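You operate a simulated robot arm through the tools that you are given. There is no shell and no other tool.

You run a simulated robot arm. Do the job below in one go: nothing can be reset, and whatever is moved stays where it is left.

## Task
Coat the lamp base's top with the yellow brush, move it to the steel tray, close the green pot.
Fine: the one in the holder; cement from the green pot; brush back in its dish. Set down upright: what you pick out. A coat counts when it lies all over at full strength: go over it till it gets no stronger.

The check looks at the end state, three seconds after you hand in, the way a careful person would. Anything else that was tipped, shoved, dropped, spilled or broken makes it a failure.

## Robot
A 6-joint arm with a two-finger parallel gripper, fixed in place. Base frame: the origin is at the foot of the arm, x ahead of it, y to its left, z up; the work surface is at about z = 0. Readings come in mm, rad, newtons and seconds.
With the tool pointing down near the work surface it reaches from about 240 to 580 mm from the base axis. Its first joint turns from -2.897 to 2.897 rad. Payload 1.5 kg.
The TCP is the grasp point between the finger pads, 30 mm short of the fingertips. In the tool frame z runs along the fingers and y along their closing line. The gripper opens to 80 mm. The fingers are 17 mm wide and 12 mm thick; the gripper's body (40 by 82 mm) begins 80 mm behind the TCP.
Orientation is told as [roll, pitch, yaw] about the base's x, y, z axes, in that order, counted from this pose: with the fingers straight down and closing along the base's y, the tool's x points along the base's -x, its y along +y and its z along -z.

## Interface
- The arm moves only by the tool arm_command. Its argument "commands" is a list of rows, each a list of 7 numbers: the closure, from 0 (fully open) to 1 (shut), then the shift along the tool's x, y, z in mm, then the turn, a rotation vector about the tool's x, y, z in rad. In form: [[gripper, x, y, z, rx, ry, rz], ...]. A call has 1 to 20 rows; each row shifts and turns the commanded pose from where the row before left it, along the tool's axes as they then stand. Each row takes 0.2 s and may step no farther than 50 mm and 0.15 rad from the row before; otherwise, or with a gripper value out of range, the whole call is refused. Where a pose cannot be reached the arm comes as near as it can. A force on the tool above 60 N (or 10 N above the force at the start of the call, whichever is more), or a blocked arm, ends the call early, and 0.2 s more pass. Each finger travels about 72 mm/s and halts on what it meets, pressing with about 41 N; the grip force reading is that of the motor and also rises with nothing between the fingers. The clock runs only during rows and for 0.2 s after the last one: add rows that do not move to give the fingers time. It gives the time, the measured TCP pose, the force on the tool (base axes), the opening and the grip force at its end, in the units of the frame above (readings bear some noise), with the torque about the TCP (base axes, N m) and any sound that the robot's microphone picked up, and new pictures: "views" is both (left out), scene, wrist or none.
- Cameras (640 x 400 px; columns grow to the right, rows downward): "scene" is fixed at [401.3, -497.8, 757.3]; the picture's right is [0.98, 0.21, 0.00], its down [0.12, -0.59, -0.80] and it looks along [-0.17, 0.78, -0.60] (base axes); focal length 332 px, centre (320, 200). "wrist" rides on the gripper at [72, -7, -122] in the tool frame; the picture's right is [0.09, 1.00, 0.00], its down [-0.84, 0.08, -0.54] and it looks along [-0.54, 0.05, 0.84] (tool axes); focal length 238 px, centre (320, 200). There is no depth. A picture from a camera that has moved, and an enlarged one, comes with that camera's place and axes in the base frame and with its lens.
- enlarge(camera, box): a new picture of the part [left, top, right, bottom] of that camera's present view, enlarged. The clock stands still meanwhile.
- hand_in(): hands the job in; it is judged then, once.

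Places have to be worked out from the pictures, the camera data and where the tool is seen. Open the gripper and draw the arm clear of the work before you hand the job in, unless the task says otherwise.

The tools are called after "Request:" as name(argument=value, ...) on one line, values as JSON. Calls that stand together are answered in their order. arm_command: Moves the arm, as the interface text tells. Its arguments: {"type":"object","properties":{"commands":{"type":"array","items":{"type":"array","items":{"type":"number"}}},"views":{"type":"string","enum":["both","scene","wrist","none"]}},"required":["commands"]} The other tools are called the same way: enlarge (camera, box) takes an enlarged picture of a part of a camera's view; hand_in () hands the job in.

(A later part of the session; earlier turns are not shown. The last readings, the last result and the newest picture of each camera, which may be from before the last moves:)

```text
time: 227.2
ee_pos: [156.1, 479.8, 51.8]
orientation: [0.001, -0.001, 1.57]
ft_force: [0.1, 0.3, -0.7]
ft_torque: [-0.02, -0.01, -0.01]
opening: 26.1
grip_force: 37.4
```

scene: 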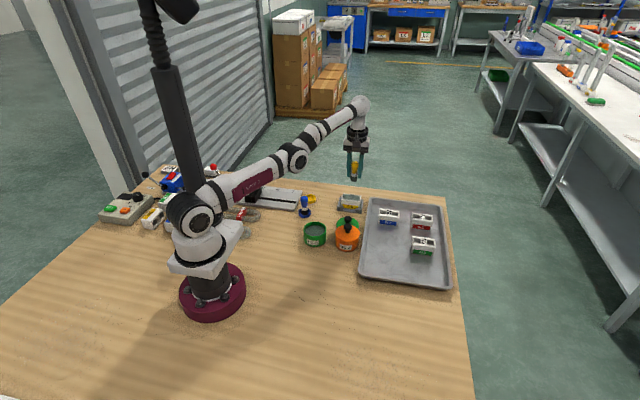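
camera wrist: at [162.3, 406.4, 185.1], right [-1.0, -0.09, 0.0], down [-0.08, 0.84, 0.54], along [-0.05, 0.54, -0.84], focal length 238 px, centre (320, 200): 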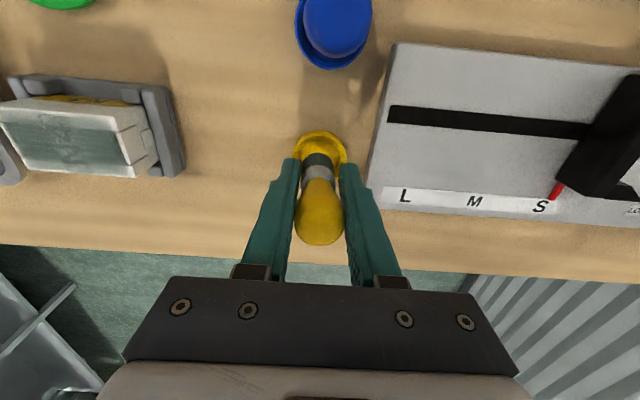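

Request:
arm_command(commands=[[1, 0, 0, 2, 0, 0, 0], [1, 0, 0, 0, 0, 0, 0]], views="none")

Request:
enlarge(camera="scene", box=[290, 165, 340, 210])

Request:
enlarge(camera="wrist", box=[250, 80, 390, 220])

```text
time: 227.8
ee_pos: [156.9, 478.9, 49.1]
orientation: [0.0, 0.0, 1.569]
ft_force: [0.5, -0.1, 0.1]
ft_torque: [-0.04, 0.0, -0.02]
opening: 25.9
grip_force: 37.0
```

```text
8.89 times, centred on (315, 188) of scene
camera zoom: at [401.3, -497.8, 757.3], right [0.98, 0.21, 0.0], down [0.12, -0.59, -0.8], along [-0.17, 0.78, -0.6], focal length 2948 px, centre (364, 311)
```

zoom: 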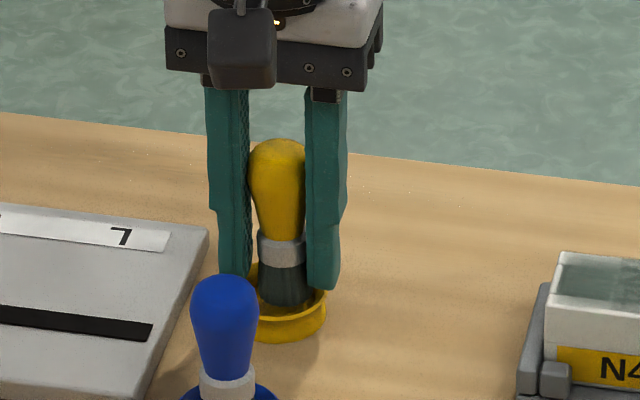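

```text
2.86 times, centred on (320, 150) of wrist
camera zoom: at [164.4, 408.6, 172.3], right [-1.0, -0.09, 0.0], down [-0.08, 0.84, 0.54], along [-0.05, 0.54, -0.84], focal length 681 px, centre (320, 343)
```

zoom: 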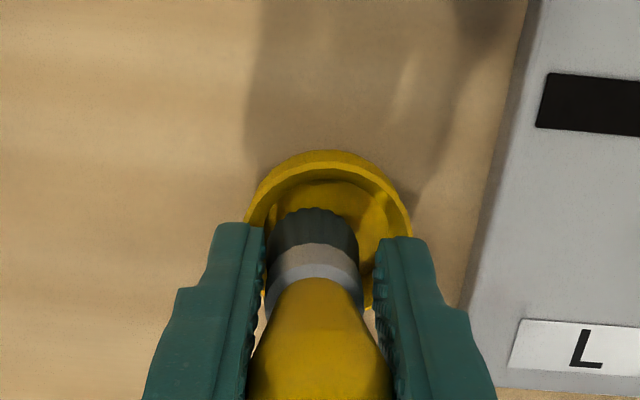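

The bristles sit towards the far side of the dish. I shift 3 mm towards -y and 1.5 mm towards -x, then continue down.

Request:
arm_command(commands=[[1, 3, 1.5, -1, 0, 0, 0], [1, 0, 0, 2.5, 0, 0, 0], [1, 0, 0, 0, 0, 0, 0]], views="none")

Request:
enlarge(camera="scene", box=[290, 165, 340, 210])

Request:
enlarge(camera="wrist", box=[250, 80, 390, 220])

```text
time: 228.6
ee_pos: [155.3, 476.6, 48.3]
orientation: [0.001, 0.0, 1.569]
ft_force: [0.6, -0.3, -0.4]
ft_torque: [0.0, -0.02, -0.01]
opening: 25.9
grip_force: 36.7
```

```text
8.89 times, centred on (315, 188) of scene
camera zoom: at [401.3, -497.8, 757.3], right [0.98, 0.21, 0.0], down [0.12, -0.59, -0.8], along [-0.17, 0.78, -0.6], focal length 2948 px, centre (364, 311)
```

zoom: 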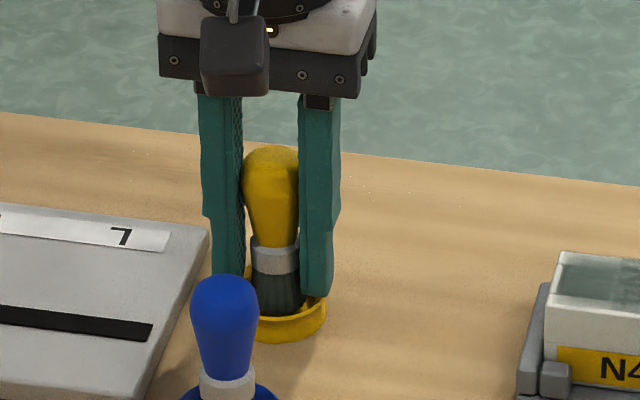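

```text
2.86 times, centred on (320, 150) of wrist
camera zoom: at [162.2, 405.7, 170.4], right [-1.0, -0.09, 0.0], down [-0.07, 0.84, 0.54], along [-0.05, 0.54, -0.84], focal length 681 px, centre (320, 343)
```

zoom: 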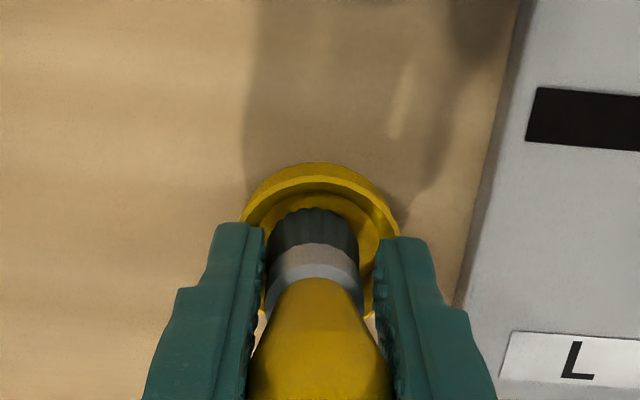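

Averaging both views, the brush is now about centred. I continue down to contact.

Request:
arm_command(commands=[[1, 0, 0, 1.5, 0, 0, 0], [1, 0, 0, 0, 0, 0, 0]], views="none")

```text
time: 229.2
ee_pos: [154.3, 476.6, 46.0]
orientation: [0.001, 0.0, 1.569]
ft_force: [-0.3, -0.4, -1.5]
ft_torque: [0.01, 0.02, -0.02]
opening: 26.1
grip_force: 37.2
```

Request:
arm_command(commands=[[1, 0, 0, 1.5, 0, 0, 0], [1, 0, 0, 0, 0, 0, 0]], views="none")

Request:
enlarge(camera="scene", box=[290, 165, 340, 210])

```text
time: 229.8
ee_pos: [154.9, 476.4, 45.7]
orientation: [0.002, 0.0, 1.569]
ft_force: [-0.3, 0.1, -0.3]
ft_torque: [0.03, 0.0, 0.0]
opening: 26.0
grip_force: 36.6
```

```text
8.89 times, centred on (315, 188) of scene
camera zoom: at [401.3, -497.8, 757.3], right [0.98, 0.21, 0.0], down [0.12, -0.59, -0.8], along [-0.17, 0.78, -0.6], focal length 2948 px, centre (364, 311)
```

zoom: 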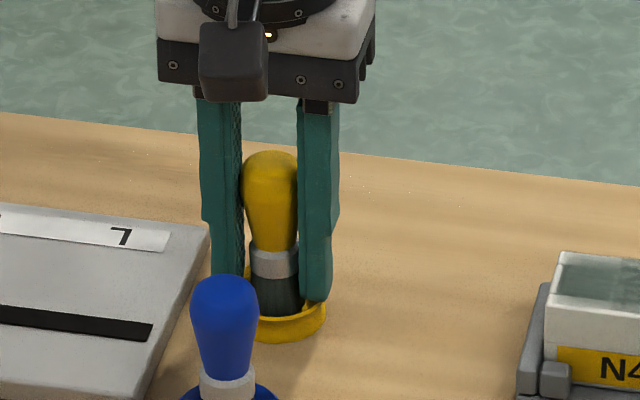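

About 2–3 mm remain before the floor, with the fingertips still clear of the rim. I step down carefully.

Request:
arm_command(commands=[[1, 0, 0, 1, 0, 0, 0], [1, 0, 0, 0, 0, 0, 0]], views="none")

```text
time: 230.4
ee_pos: [154.6, 476.7, 43.8]
orientation: [-0.001, 0.001, 1.569]
ft_force: [0.0, 0.0, -1.0]
ft_torque: [-0.03, 0.03, 0.0]
opening: 25.9
grip_force: 37.0
```

Request:
arm_command(commands=[[1, 0, 0, 1, 0, 0, 0], [1, 0, 0, 0, 0, 0, 0]], views="none")

Request:
enlarge(camera="scene", box=[300, 185, 326, 207])

Request:
enlarge(camera="wrist", box=[270, 100, 370, 200])

```text
time: 231.0
ee_pos: [154.9, 475.1, 43.5]
orientation: [0.001, 0.001, 1.568]
ft_force: [1.1, -0.3, -0.2]
ft_torque: [0.0, 0.0, 0.01]
opening: 26.1
grip_force: 37.0
```

```text
16.00 times, centred on (313, 196) of scene
camera zoom: at [401.3, -497.8, 757.3], right [0.98, 0.21, 0.0], down [0.12, -0.59, -0.8], along [-0.17, 0.78, -0.6], focal length 5306 px, centre (432, 264)
```

zoom: 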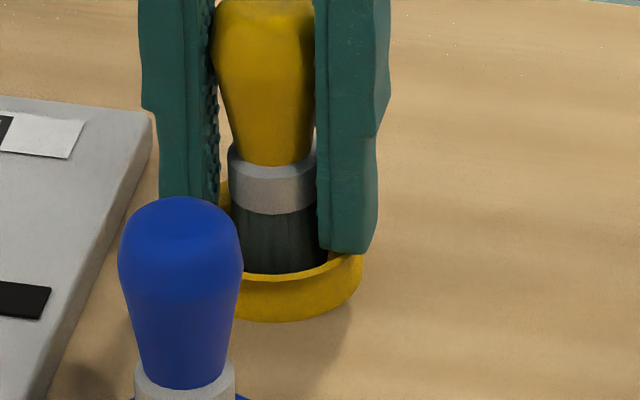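

```text
4.00 times, centred on (320, 150) of wrist
camera zoom: at [162.4, 405.6, 166.0], right [-1.0, -0.09, 0.0], down [-0.08, 0.84, 0.54], along [-0.05, 0.54, -0.84], focal length 953 px, centre (320, 400)
```

zoom: 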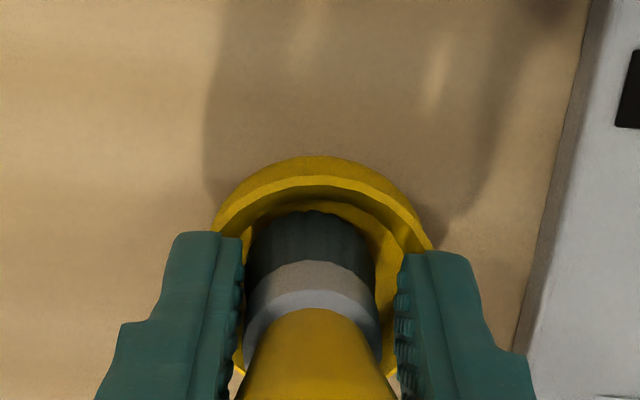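

Bristles are inside the dish, with the fingertips about 2 mm above the rim. One more millimetre.

Request:
arm_command(commands=[[1, 0, 0, 0.8, 0, 0, 0], [1, 0, 0, 0, 0, 0, 0]], views="none")

```text
time: 231.6
ee_pos: [154.5, 476.4, 42.8]
orientation: [-0.002, -0.001, 1.567]
ft_force: [-3.8, -8.6, 19.7]
ft_torque: [-0.37, -0.07, -0.07]
opening: 26.1
grip_force: 37.3
```

Contact 20 N with a push towards -y: the bristles lean on the dish's far wall. I ease up, shift 1.5 mm towards -y and touch down again.

Request:
arm_command(commands=[[1, 0, 0, -1, 0, 0, 0], [1, 1.8, 0, 0, 0, 0, 0], [1, 0, 0, 0.7, 0, 0, 0], [1, 0, 0, 0, 0, 0, 0]], views="none")

```text
time: 232.6
ee_pos: [155.2, 475.6, 43.9]
orientation: [0.001, 0.0, 1.57]
ft_force: [1.1, -1.5, 3.5]
ft_torque: [-0.07, -0.1, -0.01]
opening: 26.2
grip_force: 37.4
```

Light contact of 3.5 N now. I open the fingers gradually.

Request:
arm_command(commands=[[0.64, 0, 0, 0, 0, 0, 0], [0.58, 0, 0, 0, 0, 0, 0], [0.5, 0, 0, 0, 0, 0, 0], [0.45, 0, 0, 0, 0, 0, 0], [0.45, 0, 0, 0, 0, 0, 0]], views="none")

Request:
enlarge(camera="scene", box=[290, 165, 340, 210])

Request:
enlarge(camera="wrist", box=[250, 80, 390, 220])

```text
time: 233.8
ee_pos: [155.7, 475.2, 43.8]
orientation: [0.0, -0.001, 1.568]
ft_force: [-0.8, -0.5, -0.7]
ft_torque: [-0.02, 0.02, -0.05]
opening: 43.9
grip_force: 0.0
```

```text
8.89 times, centred on (315, 188) of scene
camera zoom: at [401.3, -497.8, 757.3], right [0.98, 0.21, 0.0], down [0.12, -0.59, -0.8], along [-0.17, 0.78, -0.6], focal length 2948 px, centre (364, 311)
```

zoom: 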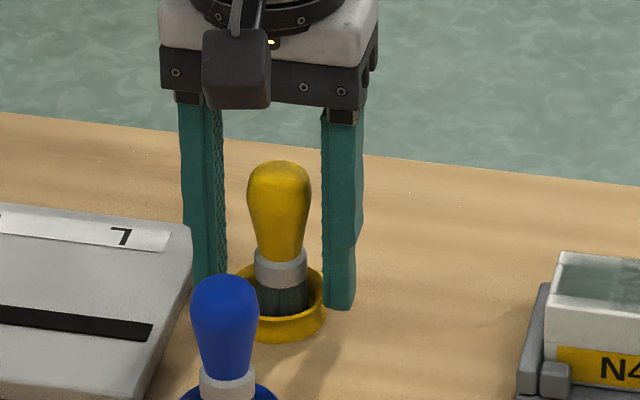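

```text
2.86 times, centred on (320, 150) of wrist
camera zoom: at [163.1, 404.2, 165.9], right [-1.0, -0.09, 0.0], down [-0.08, 0.84, 0.54], along [-0.05, 0.54, -0.84], focal length 681 px, centre (320, 343)
```

zoom: 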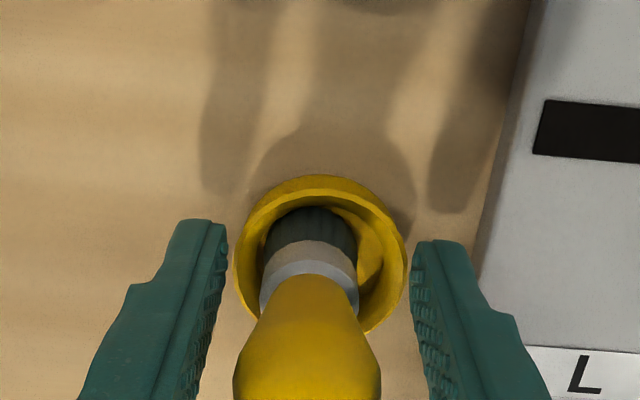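

The brush stands in its dish. I need to check that the left finger hasn't touched the grey plate next to it.

Request:
enlarge(camera="scene", box=[270, 170, 330, 215])

Request:
enlarge(camera="wrist", box=[300, 60, 460, 200])

```text
8.89 times, centred on (300, 192) of scene
camera zoom: at [401.3, -497.8, 757.3], right [0.98, 0.21, 0.0], down [0.12, -0.59, -0.8], along [-0.17, 0.78, -0.6], focal length 2948 px, centre (498, 267)
```

zoom: 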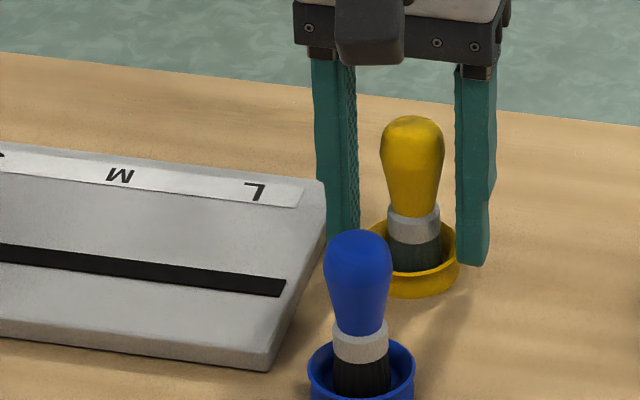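

```text
2.86 times, centred on (380, 130) of wrist
camera zoom: at [163.1, 404.2, 165.9], right [-1.0, -0.09, 0.0], down [-0.08, 0.84, 0.54], along [-0.05, 0.54, -0.84], focal length 681 px, centre (149, 400)
```

zoom: 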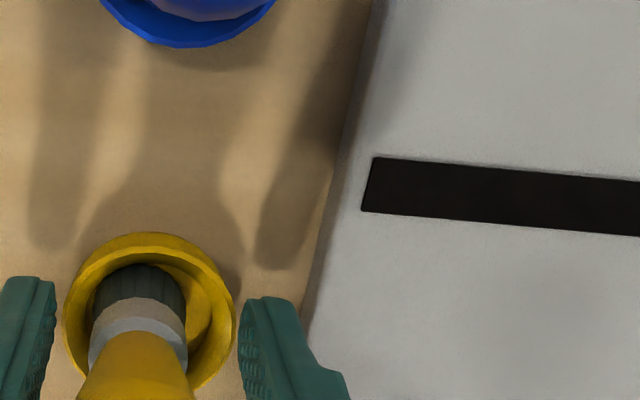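

The plate is unmoved (its corner is only hidden behind the finger), and the brush stands upright in the dish. I retreat straight up.

Request:
arm_command(commands=[[0.45, 0, 0, -20, 0, 0, 0], [0.45, 0, 0, -40, 0, 0, 0], [0.45, 0, 0, -40, 0, 0, 0], [0.45, 0, 0, 0, 0, 0, 0]], views="wrist")

Request:
enlarge(camera="scene", box=[270, 170, 330, 215])

Request:
enlarge(camera="scene", box=[338, 188, 368, 214])

```text
time: 234.8
ee_pos: [155.6, 475.7, 141.7]
orientation: [0.0, 0.0, 1.57]
ft_force: [0.2, -0.1, 0.2]
ft_torque: [-0.01, -0.03, 0.01]
opening: 44.0
grip_force: 0.1
camera wrist: at [162.5, 405.1, 265.6], right [-1.0, -0.09, 0.0], down [-0.08, 0.84, 0.54], along [-0.05, 0.54, -0.84], focal length 238 px, centre (320, 200)
```

wrist: 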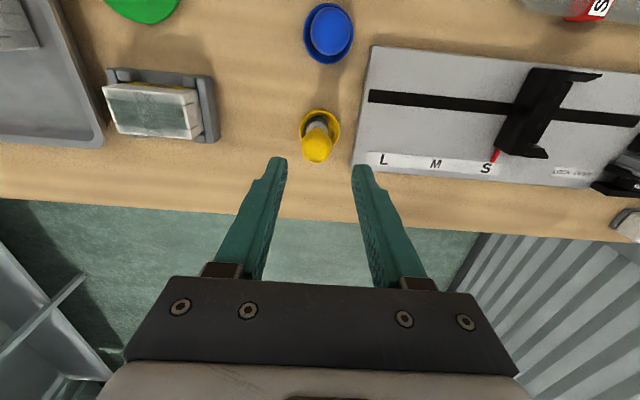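

```text
8.89 times, centred on (300, 192) of scene
camera zoom: at [401.3, -497.8, 757.3], right [0.98, 0.21, 0.0], down [0.12, -0.59, -0.8], along [-0.17, 0.78, -0.6], focal length 2948 px, centre (498, 267)
```

zoom: 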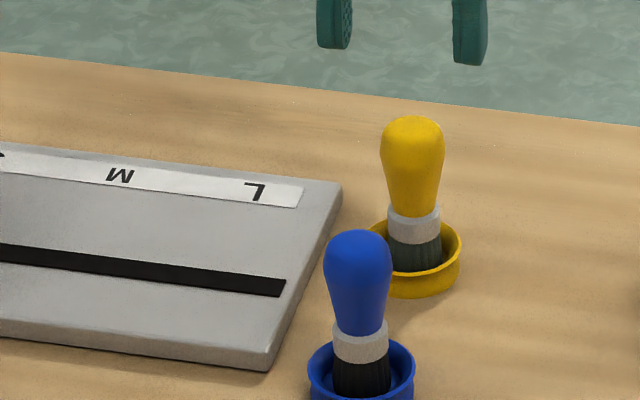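

```text
15.38 times, centred on (353, 201) of scene
camera zoom: at [401.3, -497.8, 757.3], right [0.98, 0.21, 0.0], down [0.12, -0.59, -0.8], along [-0.17, 0.78, -0.6], focal length 5102 px, centre (-188, 185)
```

zoom: 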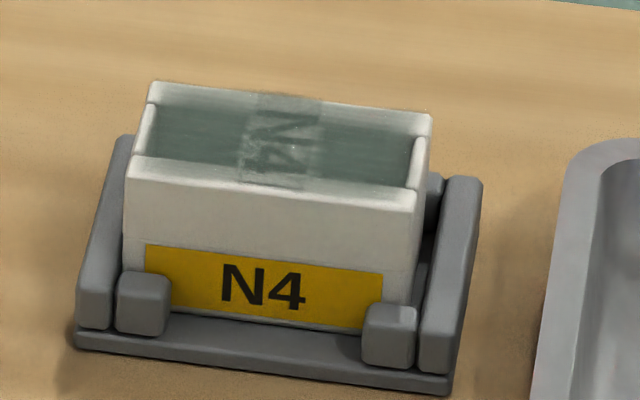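

The brush stands properly in its dish and nothing else moved. I go above N4 for an unobstructed look at the coat, and open the fingers fully.

Request:
arm_command(commands=[[0.45, 16.7, -39, 3, 0, 0, 0], [0.2, 16.7, -39, 3, 0, 0, 0], [0, 16.7, -39, 3, 0, 0, 0], [0, 16.7, -39, 3, 0, 0, 0], [0, 0, 0, 0, 0, 0, 0]], views="wrist")

Request:
enlarge(camera="wrist", box=[270, 155, 370, 235])

```text
time: 236.0
ee_pos: [312.4, 408.8, 131.3]
orientation: [0.0, -0.001, 1.569]
ft_force: [-0.3, -0.6, 0.2]
ft_torque: [0.0, 0.0, -0.01]
opening: 80.0
grip_force: 0.0
camera wrist: at [319.6, 339.2, 253.8], right [-1.0, -0.09, 0.0], down [-0.08, 0.84, 0.54], along [-0.05, 0.54, -0.84], focal length 238 px, centre (320, 200)
```

wrist: 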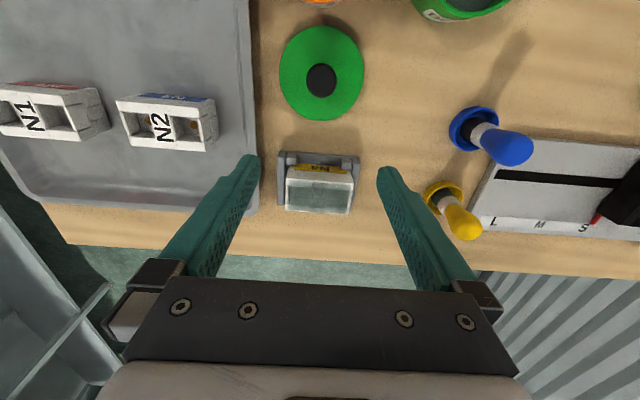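

```text
5.00 times, centred on (320, 195) of wrist
camera zoom: at [319.6, 339.2, 253.8], right [-1.0, -0.09, 0.0], down [-0.08, 0.84, 0.54], along [-0.05, 0.54, -0.84], focal length 1192 px, centre (320, 225)
```

zoom: 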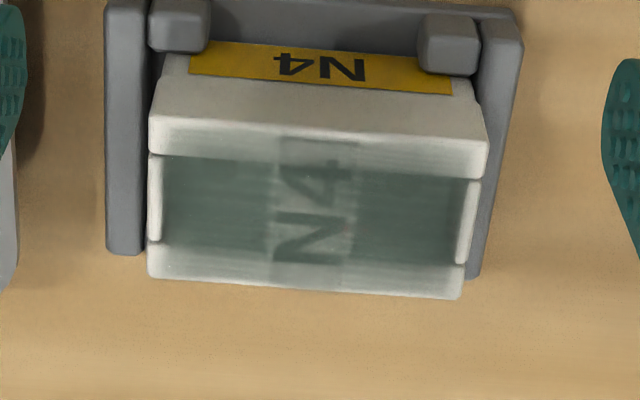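

From this clear view the far half's lettering is still a bit more visible than the near half's, so the coat there isn't yet at full strength. I fetch the brush again for another loaded pass.

Request:
arm_command(commands=[[0.4, -17.3, 39, 0, 0, 0, 0], [0.4, -17.3, 39, 0, 0, 0, 0], [0.4, -17.3, 39, 0, 0, 0, 0], [0.4, -17.3, 39, 0, 0, 0, 0], [0.4, 0, 0, 10, 0, 0, 0], [0.4, 0, 0, 0, 0, 0, 0]], views="wrist")

Request:
enlarge(camera="scene", box=[285, 155, 345, 210])

```text
time: 237.4
ee_pos: [156.1, 476.9, 121.8]
orientation: [0.0, -0.001, 1.567]
ft_force: [-0.1, 0.1, 0.1]
ft_torque: [0.01, 0.0, 0.0]
opening: 48.3
grip_force: 0.0
camera wrist: at [164.4, 406.5, 243.7], right [-1.0, -0.09, 0.0], down [-0.07, 0.84, 0.54], along [-0.05, 0.54, -0.84], focal length 238 px, centre (320, 200)
```

wrist: 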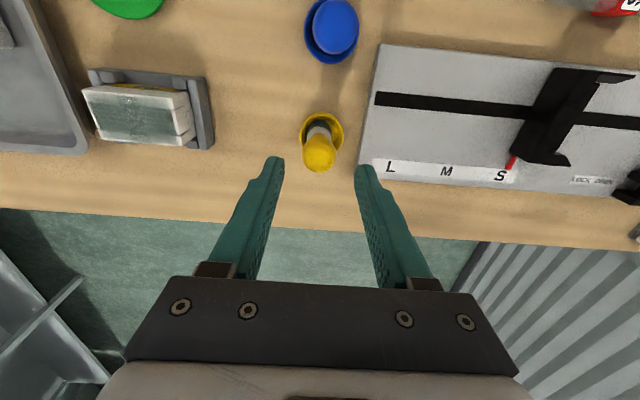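

```text
7.27 times, centred on (315, 182) of scene
camera zoom: at [401.3, -497.8, 757.3], right [0.98, 0.21, 0.0], down [0.12, -0.59, -0.8], along [-0.17, 0.78, -0.6], focal length 2412 px, centre (356, 327)
```

zoom: 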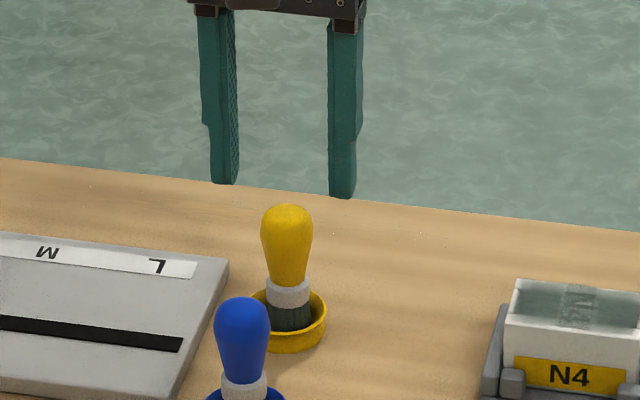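

The brush is midway between the fingers. I lower to z ≈ 60 and close.

Request:
arm_command(commands=[[0.4, 0, -1.5, 30, 0, 0, 0], [0.4, 0, 0, 32, 0, 0, 0], [0.4, 0, 0, 0, 0, 0, 0], [0.55, 0, 0, 0, 0, 0, 0], [0.65, 0, 0, 0, 0, 0, 0], [1, 0, 0, 0, 0, 0, 0], [1, 0, 0, 0, 0, 0, 0], [1, 0, 0, 0, 0, 0, 0]], views="none")

Request:
enlarge(camera="scene", box=[285, 155, 345, 210])

```text
time: 239.2
ee_pos: [157.6, 475.6, 59.1]
orientation: [0.0, 0.0, 1.568]
ft_force: [-0.5, -0.3, 1.0]
ft_torque: [-0.04, -0.03, 0.0]
opening: 26.2
grip_force: 37.7
```

```text
7.27 times, centred on (315, 182) of scene
camera zoom: at [401.3, -497.8, 757.3], right [0.98, 0.21, 0.0], down [0.12, -0.59, -0.8], along [-0.17, 0.78, -0.6], focal length 2412 px, centre (356, 327)
```

zoom: 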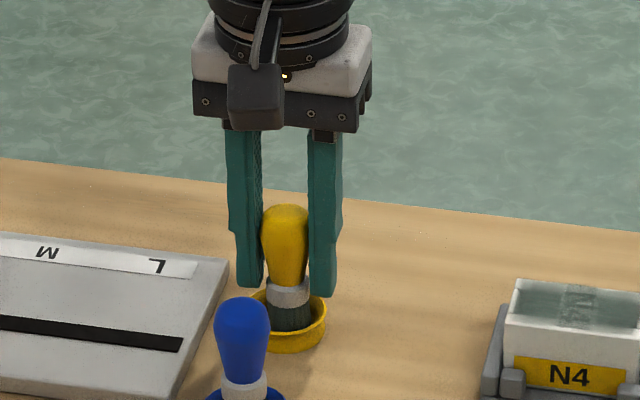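

Gripped at 26 mm. I lift and carry it to the pot.

Request:
arm_command(commands=[[1, 0, 0, -20, 0, 0, 0], [1, 0, 0, -40, 0, 0, 0], [1, 0, 0, -35, 0, 0, 0], [1, 40, -11.7, 0, 0, 0, 0], [1, 40, -11.7, 0, 0, 0, 0], [1, 40, -11.7, 0, 0, 0, 0], [1, 40, -11.7, 0, 0, 0, 0], [1, 40, -11.7, 0, 0, 0, 0], [1, 0, 0, 40, 0, 0, 0], [1, 0, 0, 26, 0, 0, 0], [1, 0, 0, 0, 0, 0, 0]], views="wrist")

Request:
enlarge(camera="scene", box=[285, 180, 345, 255])

Request:
enlarge(camera="scene", box=[280, 165, 340, 215])

```text
time: 241.6
ee_pos: [213.6, 275.7, 87.9]
orientation: [0.0, -0.001, 1.569]
ft_force: [-1.1, 0.9, 0.3]
ft_torque: [0.0, 0.0, -0.01]
opening: 26.2
grip_force: 37.5
camera wrist: at [221.2, 205.0, 210.2], right [-1.0, -0.09, 0.0], down [-0.08, 0.84, 0.54], along [-0.05, 0.54, -0.84], focal length 238 px, centre (320, 200)
```

wrist: 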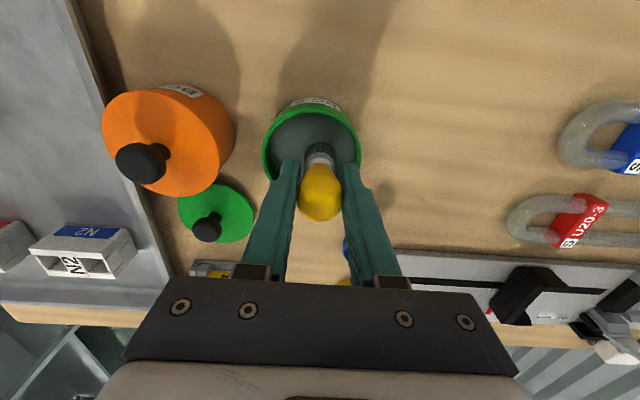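

```text
5.33 times, centred on (315, 218) of scene
camera zoom: at [401.3, -497.8, 757.3], right [0.98, 0.21, 0.0], down [0.12, -0.59, -0.8], along [-0.17, 0.78, -0.6], focal length 1769 px, centre (347, 107)
```

zoom: 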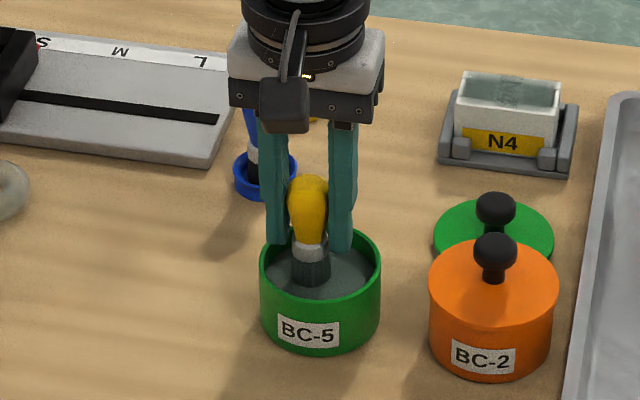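

```text
8.00 times, centred on (310, 190) of scene
camera zoom: at [401.3, -497.8, 757.3], right [0.98, 0.21, 0.0], down [0.12, -0.59, -0.8], along [-0.17, 0.78, -0.6], focal length 2653 px, centre (400, 280)
```

zoom: 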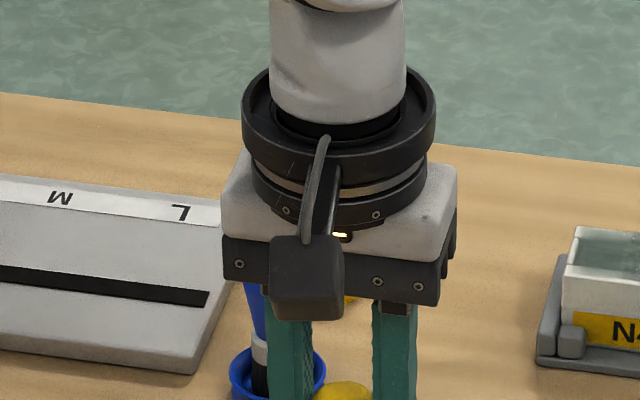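

The bristles are at the cement surface. I step down to a light contact.

Request:
arm_command(commands=[[1, 0, 0, 2, 0, 0, 0], [1, 0, 0, 2, 0, 0, 0], [1, 0, 0, 0, 0, 0, 0]], views="none")

```text
time: 242.4
ee_pos: [214.5, 276.6, 84.1]
orientation: [-0.001, -0.004, 1.569]
ft_force: [-1.1, 2.1, 34.1]
ft_torque: [0.3, -0.01, -0.02]
opening: 26.1
grip_force: 37.1
```

Loaded (34 N). I lift out and carry it to N4, this time starting on the far half (y ≈ 478).

Request:
arm_command(commands=[[1, 0, 0, -20, 0, 0, 0], [1, 0, 0, -35, 0, 0, 0], [1, -40.4, -18.3, 0, 0, 0, 0], [1, -40.4, -18.3, 0, 0, 0, 0], [1, -40.4, -18.3, 0, 0, 0, 0], [1, -40.4, -18.3, 0, 0, 0, 0], [1, -40.4, -17.5, 0, 0, 0, 0], [1, 0, 0, 34, 0, 0, 0], [1, 0, 0, 0, 0, 0, 0]], views="none")

Request:
enlarge(camera="scene", box=[335, 180, 370, 214])

Request:
enlarge(camera="wrist", box=[250, 70, 410, 190])

```text
time: 244.4
ee_pos: [304.8, 477.0, 103.5]
orientation: [-0.001, 0.0, 1.569]
ft_force: [0.3, -0.5, -1.0]
ft_torque: [0.02, 0.06, -0.01]
opening: 26.0
grip_force: 37.0
```

```text
11.76 times, centred on (352, 197) of scene
camera zoom: at [401.3, -497.8, 757.3], right [0.98, 0.21, 0.0], down [0.12, -0.59, -0.8], along [-0.17, 0.78, -0.6], focal length 3901 px, centre (-62, 235)
```

zoom: 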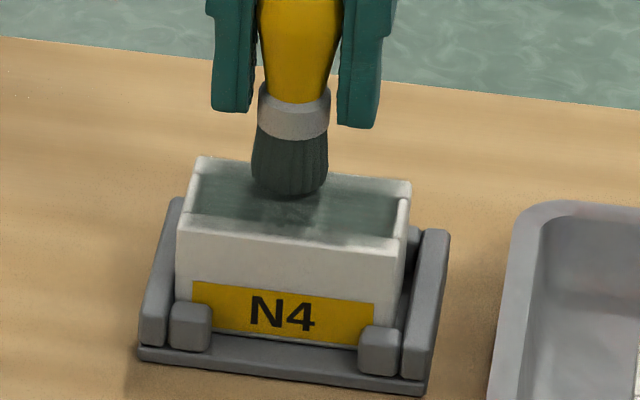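

```text
3.33 times, centred on (330, 130) of wrist
camera zoom: at [312.8, 406.2, 226.4], right [-1.0, -0.09, 0.0], down [-0.08, 0.84, 0.54], along [-0.05, 0.54, -0.84], focal length 794 px, centre (287, 433)
```

zoom: 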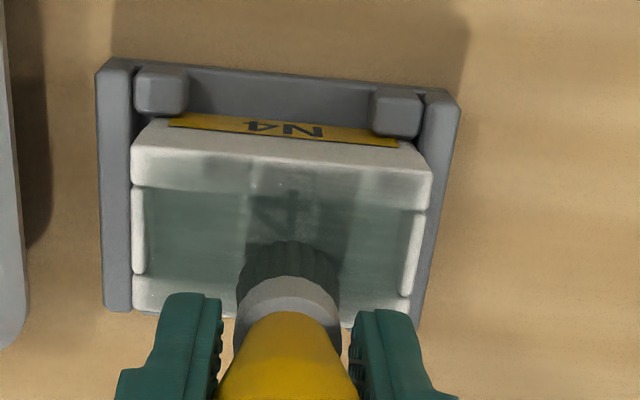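

In place. I lower in steps to contact.

Request:
arm_command(commands=[[1, 0, 0, 3, 0, 0, 0], [1, 0, 0, 1.5, 0, 0, 0], [1, 0, 0, 0, 0, 0, 0]], views="none")

```text
time: 245.2
ee_pos: [304.7, 477.0, 99.2]
orientation: [0.0, -0.001, 1.569]
ft_force: [-0.2, -0.5, 0.0]
ft_torque: [-0.01, 0.01, -0.02]
opening: 26.1
grip_force: 37.3
```

Request:
arm_command(commands=[[1, 0, 0, 0.8, 0, 0, 0], [1, 0, 0, 0, 0, 0, 0]], views="none")

```text
time: 245.8
ee_pos: [306.1, 477.8, 98.8]
orientation: [0.0, 0.002, 1.569]
ft_force: [-0.1, -0.5, -0.2]
ft_torque: [-0.01, 0.03, 0.03]
opening: 26.2
grip_force: 37.0
```

Request:
arm_command(commands=[[1, 0, 0, 0.8, 0, 0, 0], [1, 0, 0, 0, 0, 0, 0]], views="none")

```text
time: 246.4
ee_pos: [305.6, 478.2, 98.5]
orientation: [-0.002, 0.0, 1.569]
ft_force: [0.6, -0.7, 1.3]
ft_torque: [-0.03, 0.01, 0.05]
opening: 25.8
grip_force: 36.8
```

Touching. I press 0.3 mm more and work the far half of the lettering with slow short strokes, then compare.

Request:
arm_command(commands=[[1, 0, 3, 0.3, 0, 0, 0], [1, 0, 3, 0, 0, 0, 0], [1, 0, 3, 0, 0, 0, 0], [1, 0, -3, 0, 0, 0, 0], [1, 0, -3, 0, 0, 0, 0], [1, 0, -3, 0, 0, 0, 0], [1, 0, -3, 0, 0, 0, 0], [1, 0, -3, 0, 0, 0, 0], [1, 0, -3, 0, 0, 0, 0], [1, 0, 3, 0, 0, 0, 0], [1, 0, 3, 0, 0, 0, 0], [1, 0, 3, 0, 0, 0, 0], [1, 0, 3, 0, 0, 0, 0], [1, 0, 3, 0, 0, 0, 0], [1, 0, 5, 0.08, 0, 0, 0], [1, 0, 5, 0.08, 0, 0, 0], [1, 0, 5, 0.08, 0, 0, 0], [1, 0, 5, 0.08, 0, 0, 0], [1, 0, 5, 0.08, 0, 0, 0]], views="none")

Request:
enlarge(camera="scene", box=[335, 180, 370, 214])

Request:
enlarge(camera="wrist", box=[200, 70, 360, 190])

```text
time: 250.4
ee_pos: [274.3, 478.6, 98.9]
orientation: [0.0, -0.002, 1.568]
ft_force: [1.7, 0.3, 6.0]
ft_torque: [0.05, -0.14, 0.0]
opening: 25.8
grip_force: 36.9
```

```text
11.76 times, centred on (352, 197) of scene
camera zoom: at [401.3, -497.8, 757.3], right [0.98, 0.21, 0.0], down [0.12, -0.59, -0.8], along [-0.17, 0.78, -0.6], focal length 3901 px, centre (-62, 235)
```

zoom: 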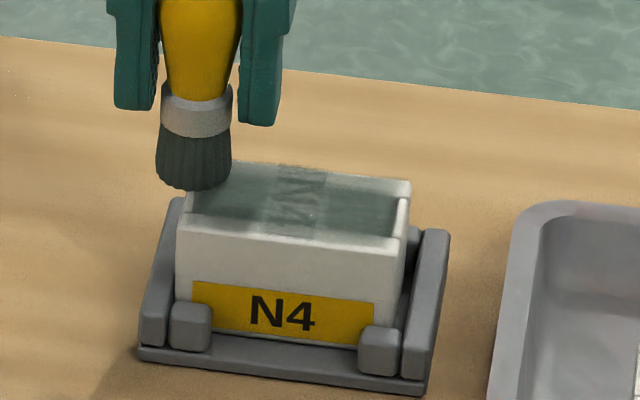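

```text
3.33 times, centred on (280, 130) of wrist
camera zoom: at [282.3, 408.7, 220.9], right [-1.0, -0.09, 0.0], down [-0.08, 0.84, 0.54], along [-0.05, 0.54, -0.84], focal length 794 px, centre (453, 433)
```

zoom: 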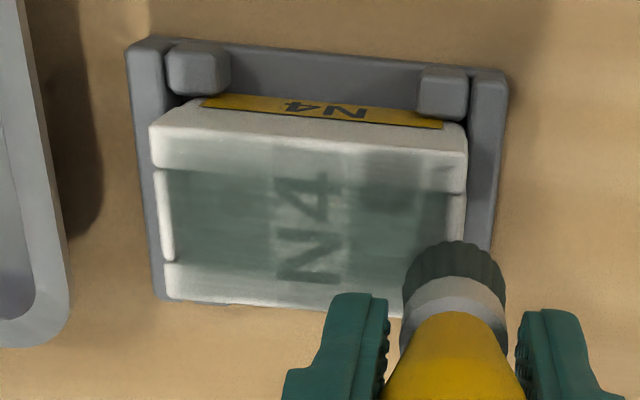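

The freshly loaded brush made no difference to the lettering, so that area is saturated. I test the same at a corner: a dwell at the far, near-x corner, then a look.

Request:
arm_command(commands=[[1, 0, 0, -2, 0, 0, 0], [1, -6.5, -2, 0, 0, 0, 0], [1, 0, 0, 2.2, 0, 0, 0], [1, 0, 2, 0, 0, 0, 0], [1, 0, -3, 0, 0, 0, 0], [1, 0, 3, 0, 0, 0, 0], [1, 0, -3, 0, 0, 0, 0], [1, 0, 3, 0, 0, 0, 0], [1, 0, -3, 0, 0, 0, 0], [1, 0, -5, -0.08, 0, 0, 0], [1, 0, -5, -0.08, 0, 0, 0], [1, 0, -5, -0.08, 0, 0, 0], [1, 0, -5, -0.08, 0, 0, 0], [1, 0, -5, -0.08, 0, 0, 0], [1, 0, -5, -0.08, 0, 0, 0], [1, 0, -5, -0.08, 0, 0, 0], [1, 0, -3, -0.08, 0, 0, 0]], views="none")

Request:
enlarge(camera="scene", box=[335, 180, 370, 214])

Request:
enlarge(camera="wrist", box=[250, 70, 410, 190])

```text
time: 254.0
ee_pos: [315.0, 484.6, 98.3]
orientation: [0.0, 0.0, 1.57]
ft_force: [-0.3, 0.2, 1.1]
ft_torque: [0.01, 0.01, -0.05]
opening: 26.0
grip_force: 36.6
```

```text
11.76 times, centred on (352, 197) of scene
camera zoom: at [401.3, -497.8, 757.3], right [0.98, 0.21, 0.0], down [0.12, -0.59, -0.8], along [-0.17, 0.78, -0.6], focal length 3901 px, centre (-62, 235)
```

zoom: 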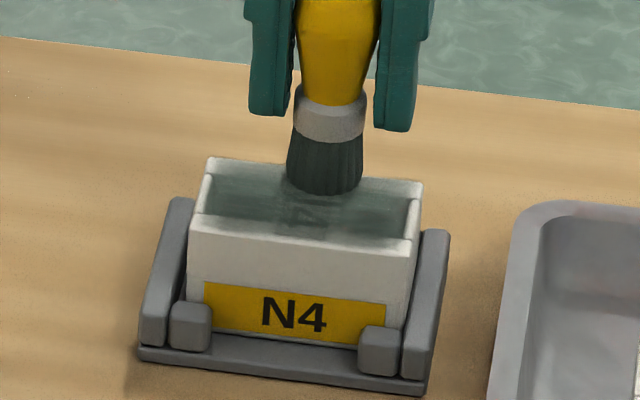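

```text
3.33 times, centred on (330, 130) of wrist
camera zoom: at [323.2, 414.5, 220.9], right [-1.0, -0.09, 0.0], down [-0.08, 0.84, 0.54], along [-0.05, 0.54, -0.84], focal length 794 px, centre (287, 433)
```

zoom: 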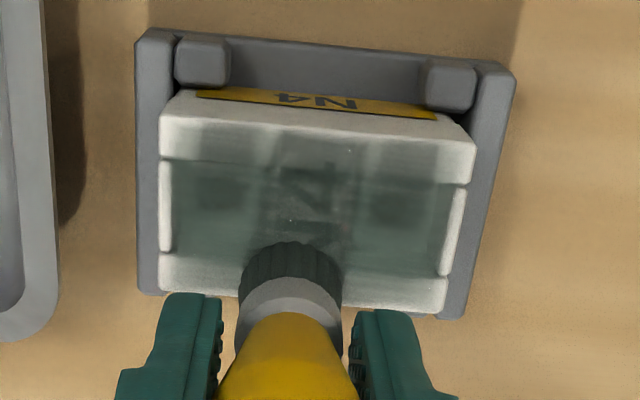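

The corner looks the same as before, so it is saturated too. While the brush is loaded I give the least-visited place, the far +x corner, one more go with the leaning tool.

Request:
arm_command(commands=[[1, 2, 3, 0, 0, 0, 0], [1, 0, 0, -3, 0, 0, 0], [1, 0, 0, 0, 0.034, -0.049, 0], [1, 0.5, -10, 0.25, 0, 0, 0], [1, 0.5, -10, 0.25, 0, 0, 0], [1, 0.1, 0.1, 2.7, 0, 0, 0], [1, 0, 0, 0, 0, 0, 0]], views="none")

Request:
enlarge(camera="scene", box=[335, 180, 370, 214])

```text
time: 255.6
ee_pos: [332.5, 482.6, 99.7]
orientation: [-0.033, -0.048, 1.571]
ft_force: [-0.2, -0.1, -0.4]
ft_torque: [0.0, -0.02, -0.02]
opening: 25.8
grip_force: 37.1
```

```text
11.76 times, centred on (352, 197) of scene
camera zoom: at [401.3, -497.8, 757.3], right [0.98, 0.21, 0.0], down [0.12, -0.59, -0.8], along [-0.17, 0.78, -0.6], focal length 3901 px, centre (-62, 235)
```

zoom: 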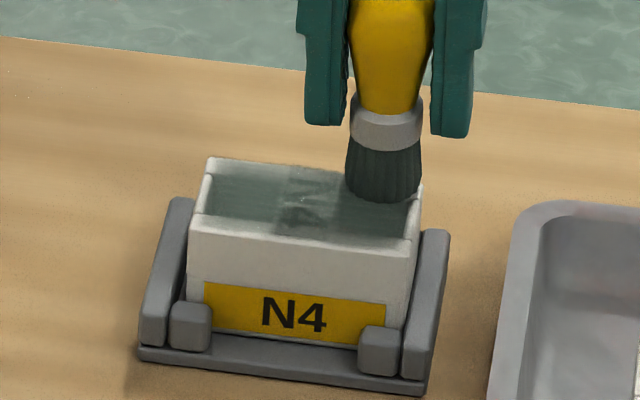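

Request:
arm_command(commands=[[1, 0, 0, 0.7, 0, 0, 0], [1, 0, 3, -0.1, 0, 0, 0], [1, 0, -3, 0.1, 0, 0, 0], [1, -2, 0, 0.1, 0, 0, 0], [1, 0, 3, -0.1, 0, 0, 0], [1, 0, -3, 0.1, 0, 0, 0], [1, 0, 3, -0.1, 0, 0, 0], [1, 0, -3, 0.1, 0, 0, 0], [1, 0, 0, 0, 0, 0, 0]], views="none")

```text
time: 257.6
ee_pos: [332.9, 485.2, 97.8]
orientation: [-0.033, -0.049, 1.569]
ft_force: [-0.7, -0.2, 0.7]
ft_torque: [0.01, 0.02, 0.0]
opening: 25.7
grip_force: 37.2
```

Now a last pass along the near rail with the loaded brush: lift, straighten the tool, move to its +x end and come down.

Request:
arm_command(commands=[[1, 2, 3, 0, 0, 0, 0], [1, 0, 0, -5, 0, 0, 0], [1, 14, 5, 0, 0, 0, 0], [1, 0, 0, 0, -0.034, 0.049, 0], [1, 15, -3, 0, 0, 0, 0], [1, 0, 0, 5, 0, 0, 0], [1, 0, 0, 0, 0, 0, 0]], views="none")

Request:
enlarge(camera="scene", box=[335, 180, 370, 214])

```text
time: 259.2
ee_pos: [328.5, 452.0, 98.2]
orientation: [0.001, -0.002, 1.568]
ft_force: [-1.7, -3.6, 15.1]
ft_torque: [-0.15, -0.02, -0.02]
opening: 26.3
grip_force: 37.2
```

```text
11.76 times, centred on (352, 197) of scene
camera zoom: at [401.3, -497.8, 757.3], right [0.98, 0.21, 0.0], down [0.12, -0.59, -0.8], along [-0.17, 0.78, -0.6], focal length 3901 px, centre (-62, 235)
```

zoom: 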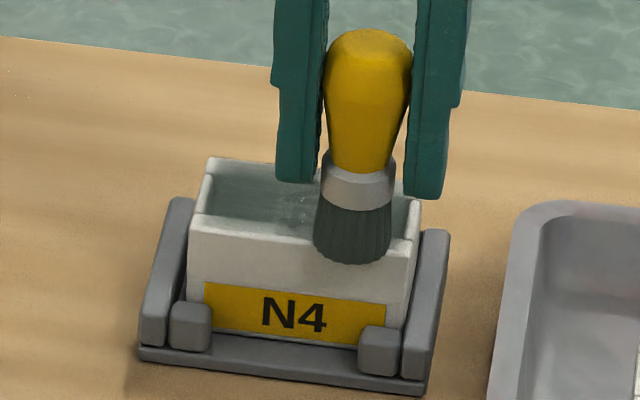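

Contact 15 N on the near rail. I ease 0.4 mm, work the +x end, then sweep to the other end.

Request:
arm_command(commands=[[1, 0, 0, -0.4, 0, 0, 0], [1, 0, -4, -0.06, 0, 0, 0], [1, 0, -4, -0.06, 0, 0, 0], [1, 0, 4, 0.06, 0, 0, 0], [1, 0, -3, 0, 0, 0, 0], [1, 0, 5, 0.06, 0, 0, 0], [1, 0, 5, 0.06, 0, 0, 0], [1, 0, 5, 0.06, 0, 0, 0], [1, 0, 5, 0.06, 0, 0, 0], [1, 0, 5, 0.06, 0, 0, 0], [1, 0, 5, 0.06, 0, 0, 0], [1, 0, 5, 0.06, 0, 0, 0], [1, 0, 5, 0.06, 0, 0, 0], [1, 0, 5, 0.06, 0, 0, 0], [1, 0, 5, 0.06, 0, 0, 0], [1, 0, 5, 0.06, 0, 0, 0], [1, 0, 5, 0.06, 0, 0, 0]], views="none")

Request:
enlarge(camera="scene", box=[335, 180, 370, 214])

Request:
enlarge(camera="wrist", box=[200, 90, 360, 210])

```text
time: 262.8
ee_pos: [274.0, 454.7, 96.1]
orientation: [-0.001, -0.002, 1.569]
ft_force: [7.1, 0.7, 27.4]
ft_torque: [0.21, -0.5, 0.0]
opening: 26.3
grip_force: 37.1
```

```text
11.76 times, centred on (352, 197) of scene
camera zoom: at [401.3, -497.8, 757.3], right [0.98, 0.21, 0.0], down [0.12, -0.59, -0.8], along [-0.17, 0.78, -0.6], focal length 3901 px, centre (-62, 235)
```

zoom: 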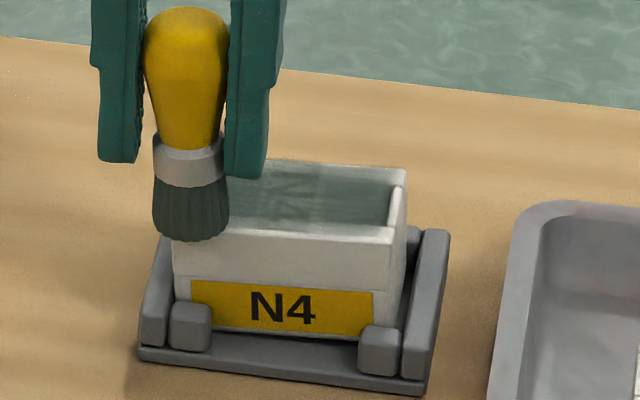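

```text
3.33 times, centred on (280, 150) of wrist
camera zoom: at [281.8, 382.6, 219.2], right [-1.0, -0.09, 0.0], down [-0.08, 0.84, 0.54], along [-0.05, 0.54, -0.84], focal length 794 px, centre (453, 367)
```

zoom: 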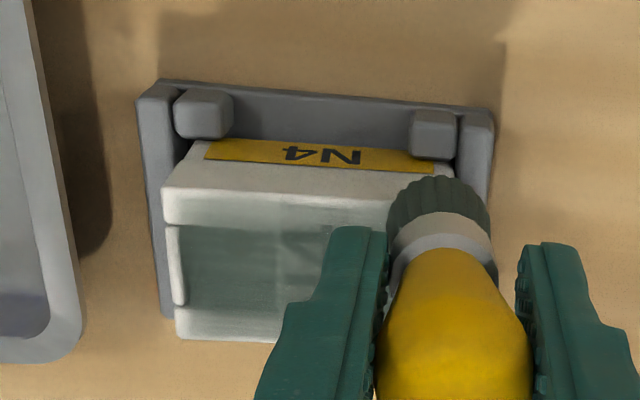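

All areas look unchanged by the fresh load, so the coat is at full strength. I lift off gently and carry the brush back over its dish.

Request:
arm_command(commands=[[1, 0, 0, -1, 0, 0, 0], [1, 0, 0, -5, 0, 0, 0], [1, 0, 0, -25, 0, 0, 0], [1, 0, 0, -25, 0, 0, 0], [1, -7.3, 39, 0, 0, 0, 0], [1, -7.3, 39, 0, 0, 0, 0], [1, -7.3, 39, 0, 0, 0, 0], [1, 0, 0, 0, 0, 0, 0], [1, 0, 0, 30, 0, 0, 0], [1, 0, 0, 30, 0, 0, 0], [1, 0, 0, 0, 0, 0, 0]], views="wrist")

Request:
enlarge(camera="scene", box=[285, 155, 345, 210])

Request:
enlarge(camera="wrist", box=[250, 80, 390, 220])

Request:
enlarge(camera="scene", box=[338, 188, 368, 214])

```text
time: 265.2
ee_pos: [157.8, 474.7, 91.7]
orientation: [0.001, 0.0, 1.566]
ft_force: [-0.6, -0.5, -0.3]
ft_torque: [-0.01, -0.03, 0.02]
opening: 25.8
grip_force: 37.6
camera wrist: at [164.8, 403.7, 214.3], right [-1.0, -0.09, 0.0], down [-0.07, 0.84, 0.54], along [-0.05, 0.54, -0.84], focal length 238 px, centre (320, 200)
```

wrist: 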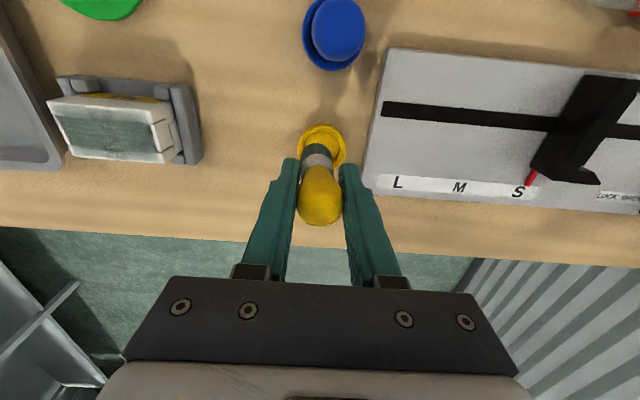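

```text
7.27 times, centred on (315, 182) of scene
camera zoom: at [401.3, -497.8, 757.3], right [0.98, 0.21, 0.0], down [0.12, -0.59, -0.8], along [-0.17, 0.78, -0.6], focal length 2412 px, centre (356, 327)
```

zoom: 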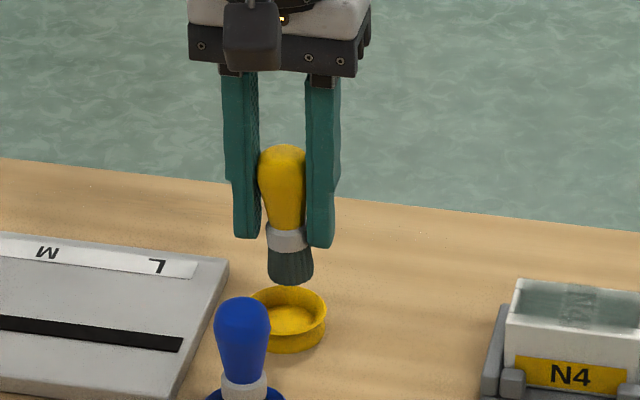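

```text
2.86 times, centred on (320, 150) of wrist
camera zoom: at [164.8, 403.7, 214.3], right [-1.0, -0.09, 0.0], down [-0.07, 0.84, 0.54], along [-0.05, 0.54, -0.84], focal length 681 px, centre (320, 343)
```

zoom: 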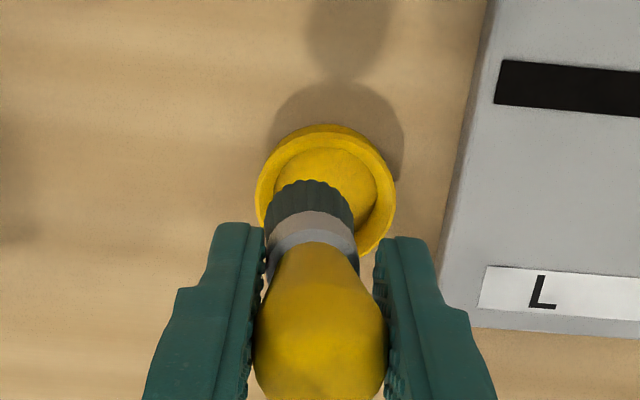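

```text
15.38 times, centred on (353, 201) of scene
camera zoom: at [401.3, -497.8, 757.3], right [0.98, 0.21, 0.0], down [0.12, -0.59, -0.8], along [-0.17, 0.78, -0.6], focal length 5102 px, centre (-188, 185)
```

zoom: 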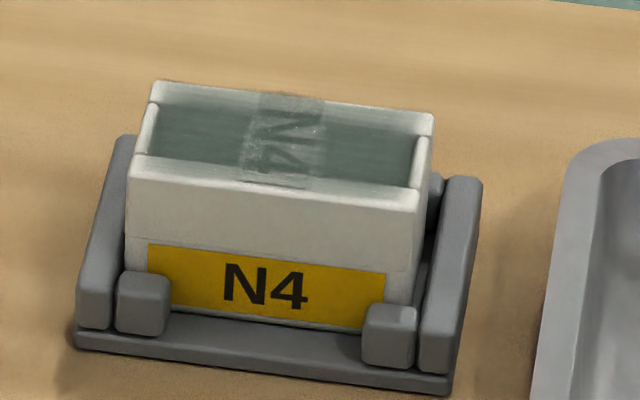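

N4 looks identical to the earlier reference, confirming saturation. For the dish I correct by about -4 mm in x and +3 mm in y and lower, then recheck.

Request:
arm_command(commands=[[1, -3, 4, 0, 0, 0, 0], [1, 0, 0, 22, 0, 0, 0], [1, 0, 0, 0, 0, 0, 0]], views="none")

Request:
enlarge(camera="scene", box=[290, 165, 340, 210])

Request:
enlarge(camera="wrist", box=[250, 80, 390, 220])

```text
time: 266.0
ee_pos: [152.2, 476.0, 70.4]
orientation: [0.001, 0.0, 1.57]
ft_force: [-0.3, -0.1, -1.2]
ft_torque: [-0.02, 0.0, -0.01]
opening: 26.0
grip_force: 37.1
```

```text
8.89 times, centred on (315, 188) of scene
camera zoom: at [401.3, -497.8, 757.3], right [0.98, 0.21, 0.0], down [0.12, -0.59, -0.8], along [-0.17, 0.78, -0.6], focal length 2948 px, centre (364, 311)
```

zoom: 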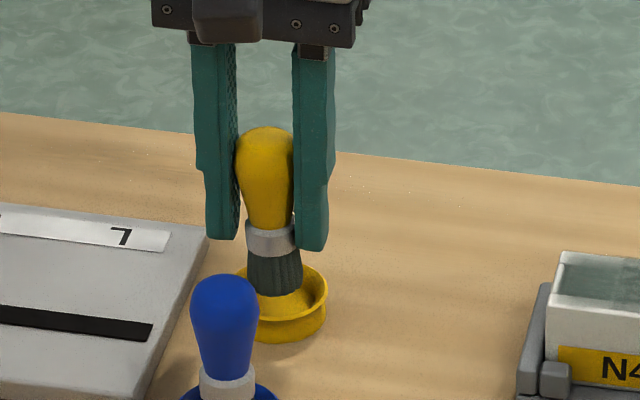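

```text
2.86 times, centred on (320, 150) of wrist
camera zoom: at [159.9, 406.7, 192.9], right [-1.0, -0.09, 0.0], down [-0.08, 0.84, 0.54], along [-0.05, 0.54, -0.84], focal length 681 px, centre (320, 343)
```

zoom: 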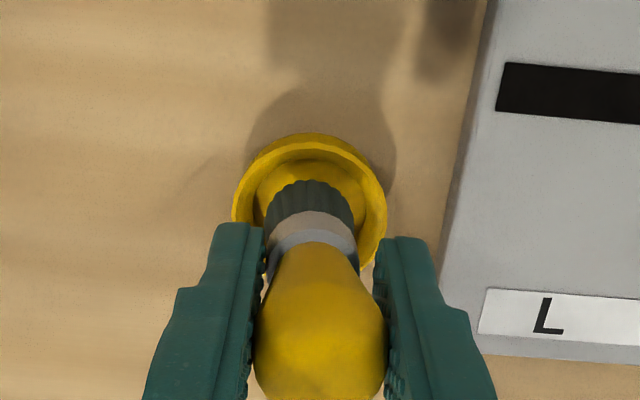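

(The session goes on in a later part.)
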